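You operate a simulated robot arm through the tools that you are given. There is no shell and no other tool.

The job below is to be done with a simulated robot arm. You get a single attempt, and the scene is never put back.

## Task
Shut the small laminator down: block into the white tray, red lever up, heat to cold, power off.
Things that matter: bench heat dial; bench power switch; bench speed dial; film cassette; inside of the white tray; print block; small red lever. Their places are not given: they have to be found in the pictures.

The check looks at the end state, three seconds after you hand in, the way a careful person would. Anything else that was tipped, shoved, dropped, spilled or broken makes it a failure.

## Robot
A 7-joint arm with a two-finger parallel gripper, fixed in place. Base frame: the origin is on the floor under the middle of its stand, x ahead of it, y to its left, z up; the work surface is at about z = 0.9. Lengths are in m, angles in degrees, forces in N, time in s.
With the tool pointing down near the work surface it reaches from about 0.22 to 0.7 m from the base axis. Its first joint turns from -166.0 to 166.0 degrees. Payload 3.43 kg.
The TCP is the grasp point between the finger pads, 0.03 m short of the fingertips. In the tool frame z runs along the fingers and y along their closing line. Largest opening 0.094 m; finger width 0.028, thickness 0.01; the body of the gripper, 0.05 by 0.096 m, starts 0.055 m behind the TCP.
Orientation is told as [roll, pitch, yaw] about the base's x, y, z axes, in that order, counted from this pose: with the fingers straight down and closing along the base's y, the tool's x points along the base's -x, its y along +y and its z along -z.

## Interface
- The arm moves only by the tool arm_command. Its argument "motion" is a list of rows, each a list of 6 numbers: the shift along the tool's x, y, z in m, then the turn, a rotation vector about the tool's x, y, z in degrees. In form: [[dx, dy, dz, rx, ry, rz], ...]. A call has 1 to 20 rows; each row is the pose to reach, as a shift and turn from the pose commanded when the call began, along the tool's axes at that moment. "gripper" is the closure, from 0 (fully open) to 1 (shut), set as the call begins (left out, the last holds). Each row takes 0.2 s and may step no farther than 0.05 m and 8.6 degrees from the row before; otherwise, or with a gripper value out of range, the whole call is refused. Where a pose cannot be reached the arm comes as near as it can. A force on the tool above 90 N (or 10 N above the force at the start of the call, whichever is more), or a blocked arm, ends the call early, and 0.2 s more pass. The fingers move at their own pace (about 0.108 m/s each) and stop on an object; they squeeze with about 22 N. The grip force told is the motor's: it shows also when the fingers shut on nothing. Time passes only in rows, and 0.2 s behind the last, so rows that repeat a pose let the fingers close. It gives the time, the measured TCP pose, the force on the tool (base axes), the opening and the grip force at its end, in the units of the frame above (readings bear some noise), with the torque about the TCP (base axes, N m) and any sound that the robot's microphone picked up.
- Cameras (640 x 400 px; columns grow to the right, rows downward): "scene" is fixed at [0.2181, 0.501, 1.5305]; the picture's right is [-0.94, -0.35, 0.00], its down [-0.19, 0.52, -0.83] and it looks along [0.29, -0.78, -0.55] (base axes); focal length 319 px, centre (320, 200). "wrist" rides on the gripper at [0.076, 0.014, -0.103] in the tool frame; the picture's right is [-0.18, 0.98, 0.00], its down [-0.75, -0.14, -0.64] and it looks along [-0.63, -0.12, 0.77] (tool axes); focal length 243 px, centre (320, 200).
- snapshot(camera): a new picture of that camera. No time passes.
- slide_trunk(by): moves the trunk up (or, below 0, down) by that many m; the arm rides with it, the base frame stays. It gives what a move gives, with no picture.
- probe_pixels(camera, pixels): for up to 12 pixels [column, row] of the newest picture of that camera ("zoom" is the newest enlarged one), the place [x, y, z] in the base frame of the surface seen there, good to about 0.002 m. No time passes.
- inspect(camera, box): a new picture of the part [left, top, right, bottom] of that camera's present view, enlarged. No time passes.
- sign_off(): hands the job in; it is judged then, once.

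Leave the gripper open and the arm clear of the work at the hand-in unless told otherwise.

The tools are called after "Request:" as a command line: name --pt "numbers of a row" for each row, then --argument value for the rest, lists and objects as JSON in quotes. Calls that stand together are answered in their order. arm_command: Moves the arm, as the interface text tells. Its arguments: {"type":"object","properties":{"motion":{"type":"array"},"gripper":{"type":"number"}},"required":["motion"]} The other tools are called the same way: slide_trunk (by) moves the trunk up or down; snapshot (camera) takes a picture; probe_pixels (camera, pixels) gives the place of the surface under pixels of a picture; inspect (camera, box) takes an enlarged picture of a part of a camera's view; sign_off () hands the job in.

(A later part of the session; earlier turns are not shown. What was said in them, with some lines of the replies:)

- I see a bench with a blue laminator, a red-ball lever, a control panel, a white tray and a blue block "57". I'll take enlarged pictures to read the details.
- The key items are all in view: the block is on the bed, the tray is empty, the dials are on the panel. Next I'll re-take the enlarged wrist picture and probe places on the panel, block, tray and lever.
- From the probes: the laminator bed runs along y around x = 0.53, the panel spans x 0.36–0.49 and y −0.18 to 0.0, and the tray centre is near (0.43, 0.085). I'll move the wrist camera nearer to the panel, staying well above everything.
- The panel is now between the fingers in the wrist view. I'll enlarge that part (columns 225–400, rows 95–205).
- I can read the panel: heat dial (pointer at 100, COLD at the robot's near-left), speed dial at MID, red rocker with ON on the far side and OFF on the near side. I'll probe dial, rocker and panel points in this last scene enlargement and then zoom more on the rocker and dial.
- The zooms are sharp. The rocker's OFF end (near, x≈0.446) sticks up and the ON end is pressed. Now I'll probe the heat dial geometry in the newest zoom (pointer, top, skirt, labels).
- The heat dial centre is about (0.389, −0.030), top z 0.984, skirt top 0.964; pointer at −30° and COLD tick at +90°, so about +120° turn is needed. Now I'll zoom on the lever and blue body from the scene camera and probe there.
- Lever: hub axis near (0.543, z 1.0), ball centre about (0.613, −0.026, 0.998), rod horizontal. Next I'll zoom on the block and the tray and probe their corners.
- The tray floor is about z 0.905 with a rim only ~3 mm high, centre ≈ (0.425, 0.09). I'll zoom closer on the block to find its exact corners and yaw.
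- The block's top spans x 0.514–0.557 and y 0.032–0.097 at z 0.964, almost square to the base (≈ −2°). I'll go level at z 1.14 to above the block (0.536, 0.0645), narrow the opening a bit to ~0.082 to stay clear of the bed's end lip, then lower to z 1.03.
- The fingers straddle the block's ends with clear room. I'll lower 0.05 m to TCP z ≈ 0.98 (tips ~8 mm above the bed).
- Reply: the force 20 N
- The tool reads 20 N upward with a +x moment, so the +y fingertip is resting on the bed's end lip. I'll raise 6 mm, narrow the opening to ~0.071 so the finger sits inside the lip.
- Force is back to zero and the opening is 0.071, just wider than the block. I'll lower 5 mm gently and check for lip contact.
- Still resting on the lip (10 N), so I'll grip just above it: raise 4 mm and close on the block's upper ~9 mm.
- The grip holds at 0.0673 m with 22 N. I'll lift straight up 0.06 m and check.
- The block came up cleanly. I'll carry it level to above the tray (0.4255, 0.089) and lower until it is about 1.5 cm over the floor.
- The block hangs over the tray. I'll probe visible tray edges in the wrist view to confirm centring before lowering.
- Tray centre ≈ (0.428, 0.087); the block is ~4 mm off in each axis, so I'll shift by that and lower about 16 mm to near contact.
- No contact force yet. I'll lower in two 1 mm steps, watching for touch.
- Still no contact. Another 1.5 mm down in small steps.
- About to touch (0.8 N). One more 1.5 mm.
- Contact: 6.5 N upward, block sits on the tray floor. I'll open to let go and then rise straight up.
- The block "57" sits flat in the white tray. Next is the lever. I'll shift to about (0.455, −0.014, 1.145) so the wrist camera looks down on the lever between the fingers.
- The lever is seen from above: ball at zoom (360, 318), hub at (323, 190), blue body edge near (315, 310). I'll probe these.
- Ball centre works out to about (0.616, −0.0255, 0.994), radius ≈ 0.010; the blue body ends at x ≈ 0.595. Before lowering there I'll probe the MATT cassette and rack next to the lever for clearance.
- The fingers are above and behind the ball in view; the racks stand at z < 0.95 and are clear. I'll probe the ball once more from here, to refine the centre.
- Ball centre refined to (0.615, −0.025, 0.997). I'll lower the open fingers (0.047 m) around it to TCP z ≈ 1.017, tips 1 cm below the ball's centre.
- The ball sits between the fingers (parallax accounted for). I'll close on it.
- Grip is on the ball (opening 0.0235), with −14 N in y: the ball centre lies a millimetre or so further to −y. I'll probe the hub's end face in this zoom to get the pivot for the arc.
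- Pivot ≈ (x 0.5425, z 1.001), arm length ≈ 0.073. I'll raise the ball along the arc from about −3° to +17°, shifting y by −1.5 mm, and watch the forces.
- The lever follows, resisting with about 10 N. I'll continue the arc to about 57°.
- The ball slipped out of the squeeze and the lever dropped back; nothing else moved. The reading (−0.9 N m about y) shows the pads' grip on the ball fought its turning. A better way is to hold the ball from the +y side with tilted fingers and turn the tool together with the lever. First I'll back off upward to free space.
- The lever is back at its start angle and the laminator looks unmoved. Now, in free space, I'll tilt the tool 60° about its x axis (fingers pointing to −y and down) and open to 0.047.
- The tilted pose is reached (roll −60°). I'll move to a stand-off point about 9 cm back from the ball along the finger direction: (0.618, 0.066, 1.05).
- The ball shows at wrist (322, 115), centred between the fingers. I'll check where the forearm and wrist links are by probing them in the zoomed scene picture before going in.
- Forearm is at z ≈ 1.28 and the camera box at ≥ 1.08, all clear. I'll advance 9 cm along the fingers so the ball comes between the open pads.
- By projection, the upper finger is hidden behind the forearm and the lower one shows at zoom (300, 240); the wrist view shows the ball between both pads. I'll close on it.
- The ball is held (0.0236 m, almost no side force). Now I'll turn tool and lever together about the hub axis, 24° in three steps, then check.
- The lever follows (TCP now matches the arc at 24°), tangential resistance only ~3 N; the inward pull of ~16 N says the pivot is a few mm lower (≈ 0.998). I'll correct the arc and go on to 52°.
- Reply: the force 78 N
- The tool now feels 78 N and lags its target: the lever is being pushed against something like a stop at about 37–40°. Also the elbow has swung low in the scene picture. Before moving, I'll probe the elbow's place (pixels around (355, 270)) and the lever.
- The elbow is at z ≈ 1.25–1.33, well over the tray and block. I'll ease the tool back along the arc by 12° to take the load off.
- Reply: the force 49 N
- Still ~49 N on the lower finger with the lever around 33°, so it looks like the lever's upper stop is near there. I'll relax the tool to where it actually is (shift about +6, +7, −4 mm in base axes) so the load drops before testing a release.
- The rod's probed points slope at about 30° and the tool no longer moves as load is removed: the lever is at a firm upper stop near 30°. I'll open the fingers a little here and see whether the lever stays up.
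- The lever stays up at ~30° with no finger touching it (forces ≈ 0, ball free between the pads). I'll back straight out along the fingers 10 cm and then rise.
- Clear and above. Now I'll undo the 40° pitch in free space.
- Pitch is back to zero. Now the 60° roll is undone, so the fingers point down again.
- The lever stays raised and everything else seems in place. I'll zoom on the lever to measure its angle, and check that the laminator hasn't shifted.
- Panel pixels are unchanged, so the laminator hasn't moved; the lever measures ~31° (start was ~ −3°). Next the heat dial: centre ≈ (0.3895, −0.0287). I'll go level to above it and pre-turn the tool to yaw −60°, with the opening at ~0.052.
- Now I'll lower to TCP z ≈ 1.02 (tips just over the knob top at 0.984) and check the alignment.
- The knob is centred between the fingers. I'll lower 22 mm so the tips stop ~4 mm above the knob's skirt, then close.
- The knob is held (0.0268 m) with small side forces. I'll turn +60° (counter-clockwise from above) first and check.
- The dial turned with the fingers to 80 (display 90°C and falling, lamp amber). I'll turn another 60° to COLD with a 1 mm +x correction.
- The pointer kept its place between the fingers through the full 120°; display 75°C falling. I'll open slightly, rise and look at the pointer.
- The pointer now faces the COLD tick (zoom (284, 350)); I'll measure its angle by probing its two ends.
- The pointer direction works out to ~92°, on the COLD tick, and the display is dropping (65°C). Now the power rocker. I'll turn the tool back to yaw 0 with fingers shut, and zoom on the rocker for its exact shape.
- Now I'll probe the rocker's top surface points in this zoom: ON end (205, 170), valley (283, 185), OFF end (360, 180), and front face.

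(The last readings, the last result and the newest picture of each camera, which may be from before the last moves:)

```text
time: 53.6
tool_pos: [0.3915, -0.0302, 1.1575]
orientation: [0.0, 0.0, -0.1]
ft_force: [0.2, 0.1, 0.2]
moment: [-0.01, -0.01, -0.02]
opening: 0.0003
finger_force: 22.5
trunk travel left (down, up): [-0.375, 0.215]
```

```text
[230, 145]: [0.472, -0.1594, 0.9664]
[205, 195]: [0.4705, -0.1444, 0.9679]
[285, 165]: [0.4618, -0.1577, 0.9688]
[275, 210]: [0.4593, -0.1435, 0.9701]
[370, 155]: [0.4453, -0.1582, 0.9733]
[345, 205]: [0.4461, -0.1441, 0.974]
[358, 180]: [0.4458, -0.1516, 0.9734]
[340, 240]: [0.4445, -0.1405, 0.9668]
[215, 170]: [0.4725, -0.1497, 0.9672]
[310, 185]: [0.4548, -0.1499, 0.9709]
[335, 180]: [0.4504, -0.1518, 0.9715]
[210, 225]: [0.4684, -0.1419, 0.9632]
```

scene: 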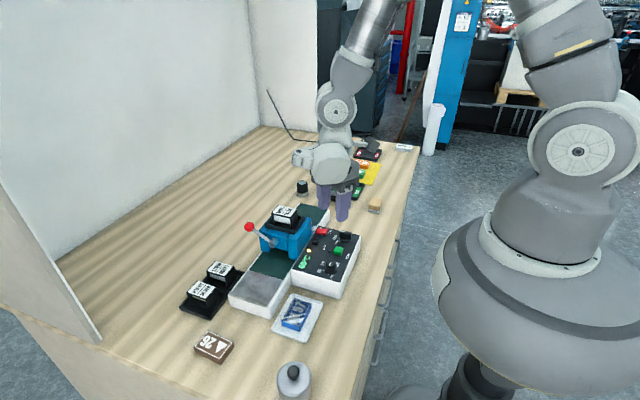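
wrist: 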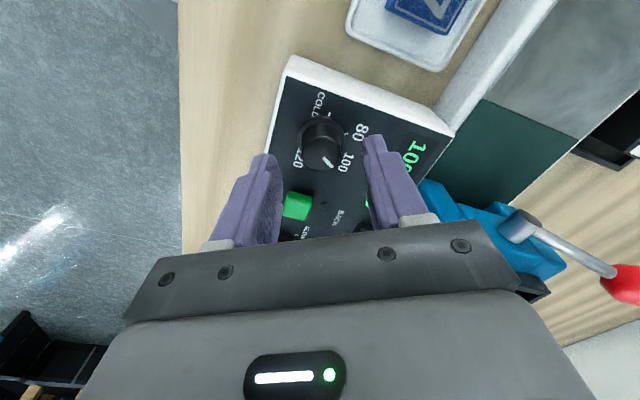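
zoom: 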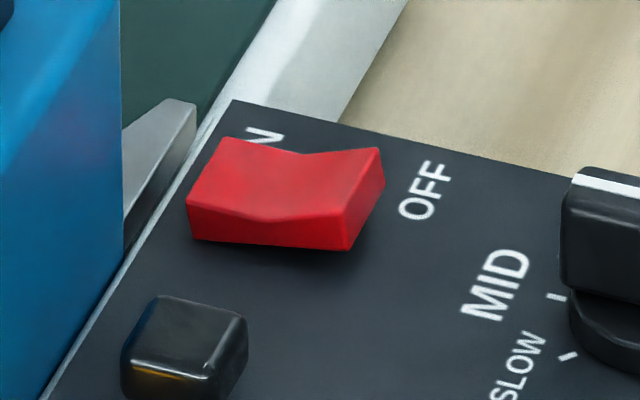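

Rocker: y −0.159…−0.143, x 0.443…0.475, OFF end top z 0.9735, ON end 0.967. I'll go above the OFF end (0.445, −0.151) with shut fingers and lower to TCP z 1.02 (tips at 0.99).

Request:
arm_command --pt "-0.0182 -0.0408 0 0 0 0" --pt "-0.0363 -0.0815 0 0 0 0" --pt "-0.0545 -0.1223 0 0 0 0" --pt "-0.0545 -0.1223 0.04 0 0 0" --pt "-0.0545 -0.1223 0.08 0 0 0" --pt "-0.0545 -0.1223 0.115 0 0 0" --pt "-0.0545 -0.1223 0.138 0 0 0" --pt "-0.0545 -0.1223 0.138 0 0 0"

Request:
snapshot --camera "wrist"

Request:
inspect --camera "wrist" --box '[250, 100, 390, 220]'

Request:
inspect --camera "scene" --box '[290, 200, 370, 260]'

```text
time: 55.4
tool_pos: [0.4452, -0.1524, 1.0182]
orientation: [0.0, -0.1, -0.2]
ft_force: [-0.2, 1.1, -0.6]
moment: [0.0, 0.01, -0.04]
opening: 0.0
finger_force: 22.0
trunk travel left (down, up): [-0.375, 0.215]
```

```text
taken
```

wrist: 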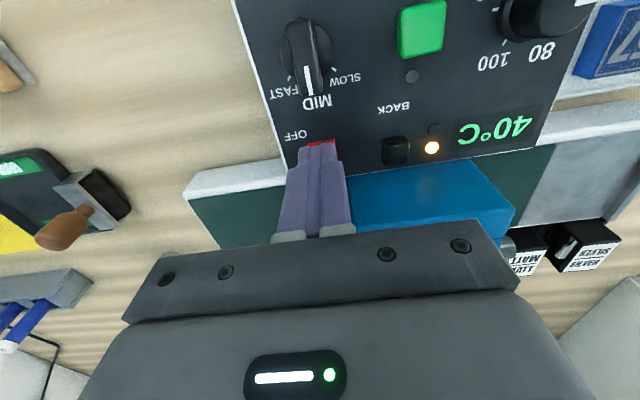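

```text
3.33 times, centred on (320, 160) of wrist
```

zoom: 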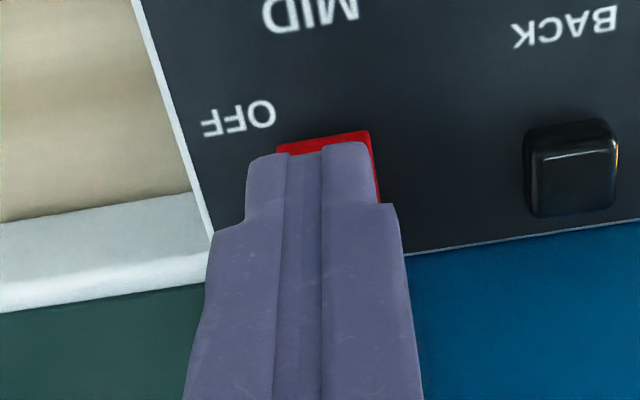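

```text
6.67 times, centred on (330, 230) of scene
```

zoom: 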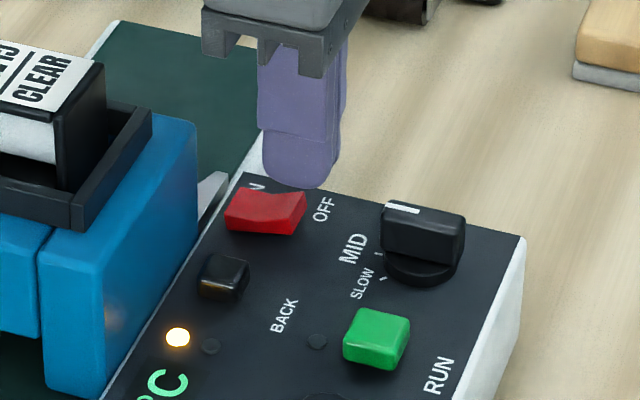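

The shut fingertips are over the OFF end. I'll lower in small steps, first to just above contact and then into the press.

Request:
arm_command --pt "0 0 0.008 0 0 0" --pt "0 0 0.015 0 0 0" --pt "0 0 0.018 0 0 0" --pt "0 0 0.02 0 0 0"

Request:
inspect --camera "scene" --box '[290, 200, 370, 260]'

```text
time: 56.4
tool_pos: [0.4437, -0.1509, 0.9998]
orientation: [0.0, 0.0, 0.0]
ft_force: [-0.5, -0.1, 0.9]
moment: [-0.01, 0.02, 0.01]
opening: 0.0003
finger_force: 22.0
trunk travel left (down, up): [-0.375, 0.215]
```

```text
6.67 times, centred on (330, 230) of scene
```

zoom: 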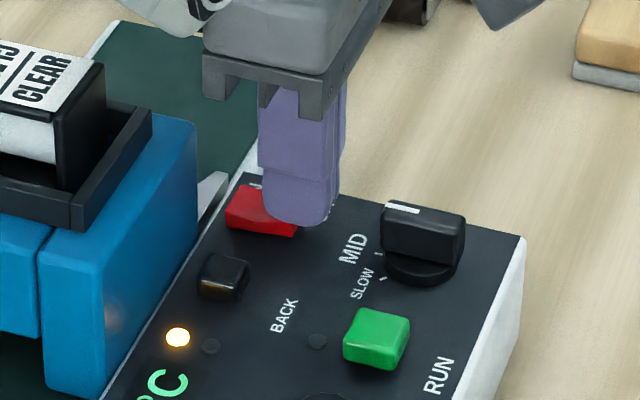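

Tips at z ≈ 0.970 with only ~1 N yet. I'll go down another 3 mm in small steps.

Request:
arm_command --pt "0 0 0.0015 0 0 0" --pt "0 0 0.003 0 0 0" --pt "0 0 0.003 0 0 0"

Request:
inspect --camera "scene" --box '[290, 200, 370, 260]'

```text
time: 57.2
tool_pos: [0.4446, -0.1516, 0.9983]
orientation: [0.1, -0.1, -0.1]
ft_force: [-2.9, -0.3, 16.5]
moment: [-0.05, -0.13, 0.23]
opening: 0.0001
finger_force: 22.1
trunk travel left (down, up): [-0.375, 0.215]
```

```text
6.67 times, centred on (330, 230) of scene
```

zoom: 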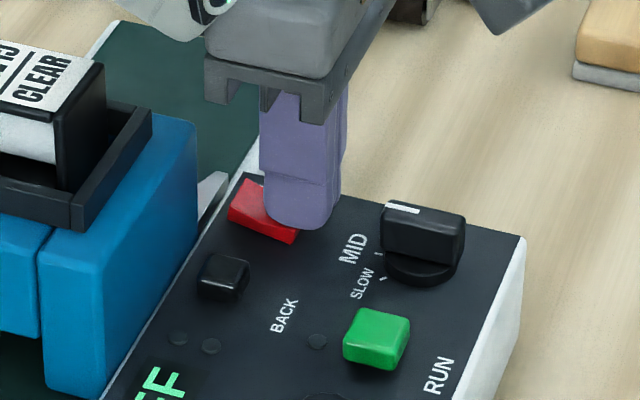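

The rocker flipped (16 N), the lamps are out and the display text changed. I'll lift off straight up and look.

Request:
arm_command --pt "0 0 -0.01 0 0 0" --pt "0 0 -0.04 0 0 0" --pt "0 0 -0.08 0 0 0" --pt "0 0 -0.12 0 0 0" --pt "0 0 -0.16 0 0 0" --pt "0.04 0 -0.18 0 0 0" --pt "0.04 0 -0.18 0 0 0"

Request:
inspect --camera "scene" --box '[290, 215, 370, 285]'

Request:
inspect --camera "scene" --box '[308, 222, 340, 242]'

Request:
snapshot --camera "scene"

```text
time: 58.8
tool_pos: [0.4068, -0.1502, 1.1775]
orientation: [0.0, 0.1, 0.0]
ft_force: [0.4, -0.7, -1.0]
moment: [0.0, 0.02, 0.01]
opening: 0.0
finger_force: 21.5
trunk travel left (down, up): [-0.375, 0.215]
```

```text
5.71 times, centred on (330, 250) of scene
```

zoom: 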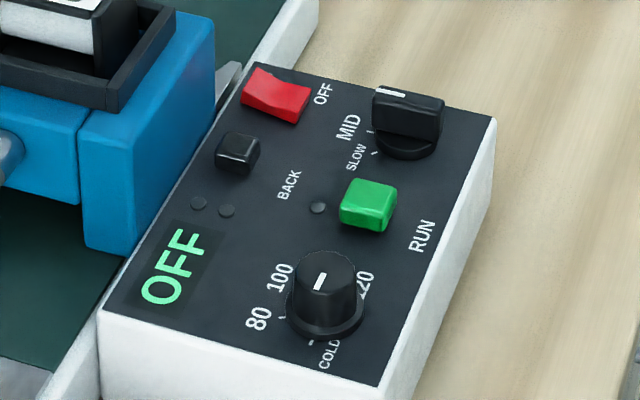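

```text
16.00 times, centred on (324, 232) of scene
```

zoom: 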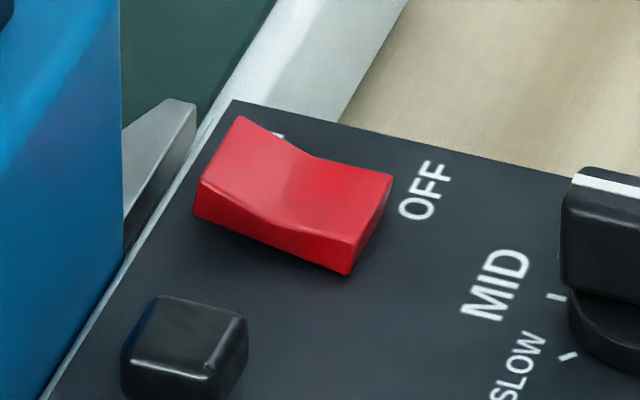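

```text
taken
```

scene: 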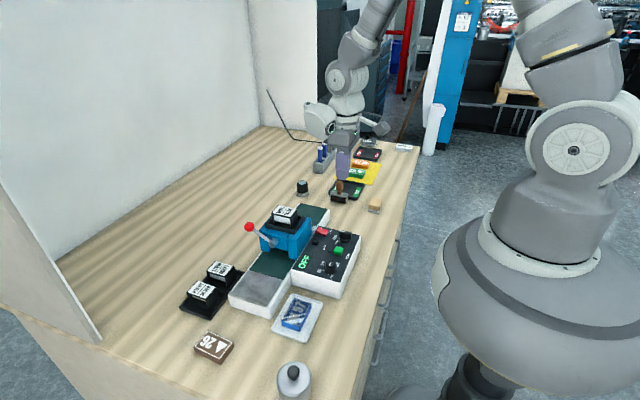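

Display reads OFF, rocker is down on OFF, heat pointer at COLD, speed still MID. I'll move the arm up to near its start pose with the gripper open, then do a last check of everything.

Request:
arm_command --pt "0 0 -0.04 0 0 0" --pt "0 0 -0.08 0 0 0" --pt "0 0 -0.12 0 0 0" --pt "0 0.04 -0.143 0 0 0" --pt "-0.01 0.08 -0.143 0 0 0" --pt "-0.02 0.12 -0.143 0 0 0" --pt "-0.02 0.16 -0.143 0 0 0" --pt "-0.02 0.2 -0.143 0 0 0" --pt "-0.02 0.24 -0.143 0 0 0" --pt "-0.02 0.27 -0.143 0 0 0" --pt "-0.02 0.27 -0.143 0 0 0" --gripper 0

Request:
snapshot --camera "scene"

Request:
inspect --camera "scene" --box '[170, 190, 380, 380]'

Request:
inspect --camera "wrist" --box '[110, 0, 410, 200]'

```text
time: 61.2
tool_pos: [0.4249, 0.1207, 1.3197]
orientation: [0.0, 0.0, 0.0]
ft_force: [-0.2, 0.1, -1.2]
moment: [0.01, 0.01, -0.03]
opening: 0.0938
finger_force: 0.1
trunk travel left (down, up): [-0.375, 0.215]
```

```text
taken
```

scene: 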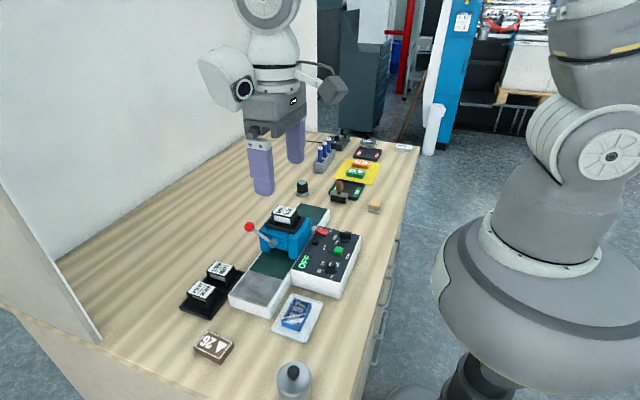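

```text
2.11 times, centred on (275, 285) of scene
```

zoom: 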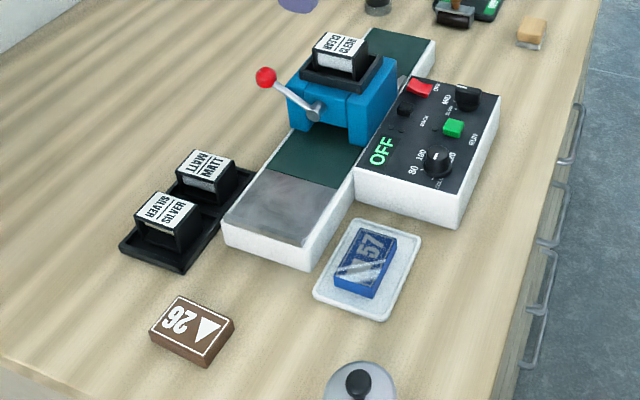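

```text
2.00 times, centred on (260, 100) of wrist
```

zoom: 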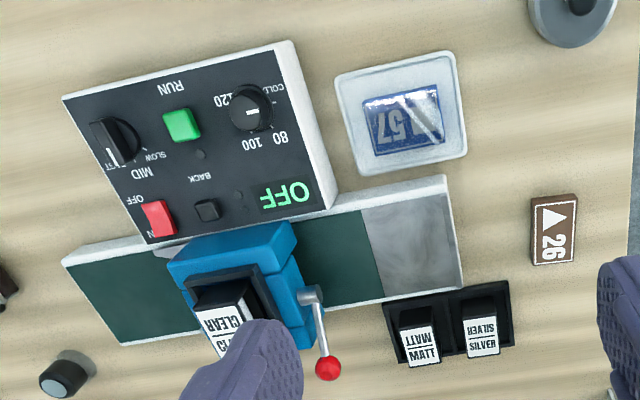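

All items look as wished and the surroundings match the first pictures. One last close look at the heat dial and the lever from the wrist camera before handing in.

Request:
inspect --camera "wrist" --box '[210, 30, 260, 70]'

Request:
inspect --camera "scene" --box '[236, 210, 316, 260]'

Request:
inspect --camera "scene" --box '[280, 120, 430, 220]'

```text
10.00 times, centred on (235, 50) of wrist
```

zoom: 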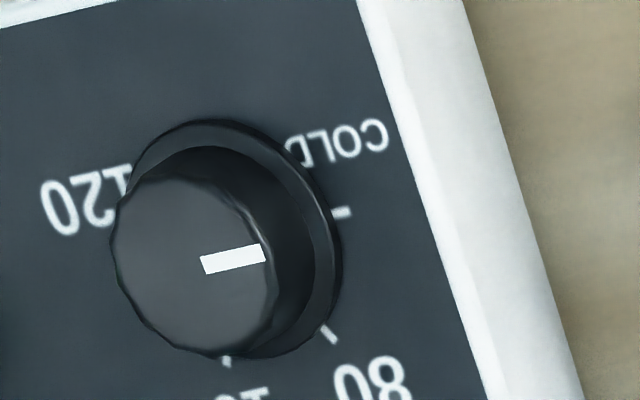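

```text
8.00 times, centred on (276, 235) of scene
```

zoom: 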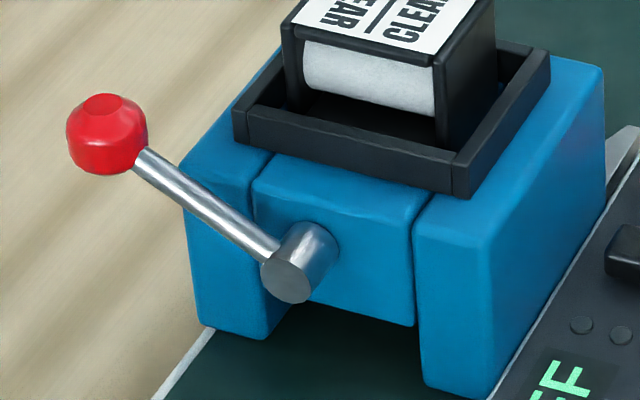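

```text
4.00 times, centred on (355, 170) of scene
```

zoom: 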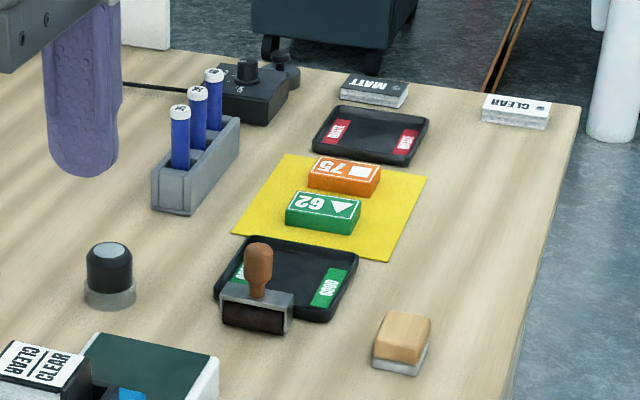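

The pointer lies in line with the COLD tick, the lever stands up against its stop on its own, the block lies in the tray, the power is off, and the speed dial, cassette and other things are untouched. The gripper is open and the arm is clear, so I'm handing in.

Request:
sign_off

```text
The job is handed in.
```

The laminator is shut down and the job is handed in. I haven't been told the check's result.

- **Block:** "57" lies flat inside the white tray.
- **Red lever:** it went from about level to roughly 31° up and stays there on its own. I take that as its upper stop because it would not move further under about 50 N. I did not test it again afterwards.
- **Heat dial:** the pointer lines up with the COLD tick. The display had dropped from 100°C to 40°C before I cut the power.
- **Power:** the rocker is pressed on the OFF side, the lamps are out and the display reads OFF.

On my first try at the lever the ball slipped from the fingers and the lever fell back, so I raised it a second way. While I was picking up the block, a fingertip also touched the lip of the laminator bed, at up to 20 N.

In the last pictures the speed dial is still on MID, and the film cassette and the other things on the bench look the same as at the start. The arm is back near its start position with the gripper open.
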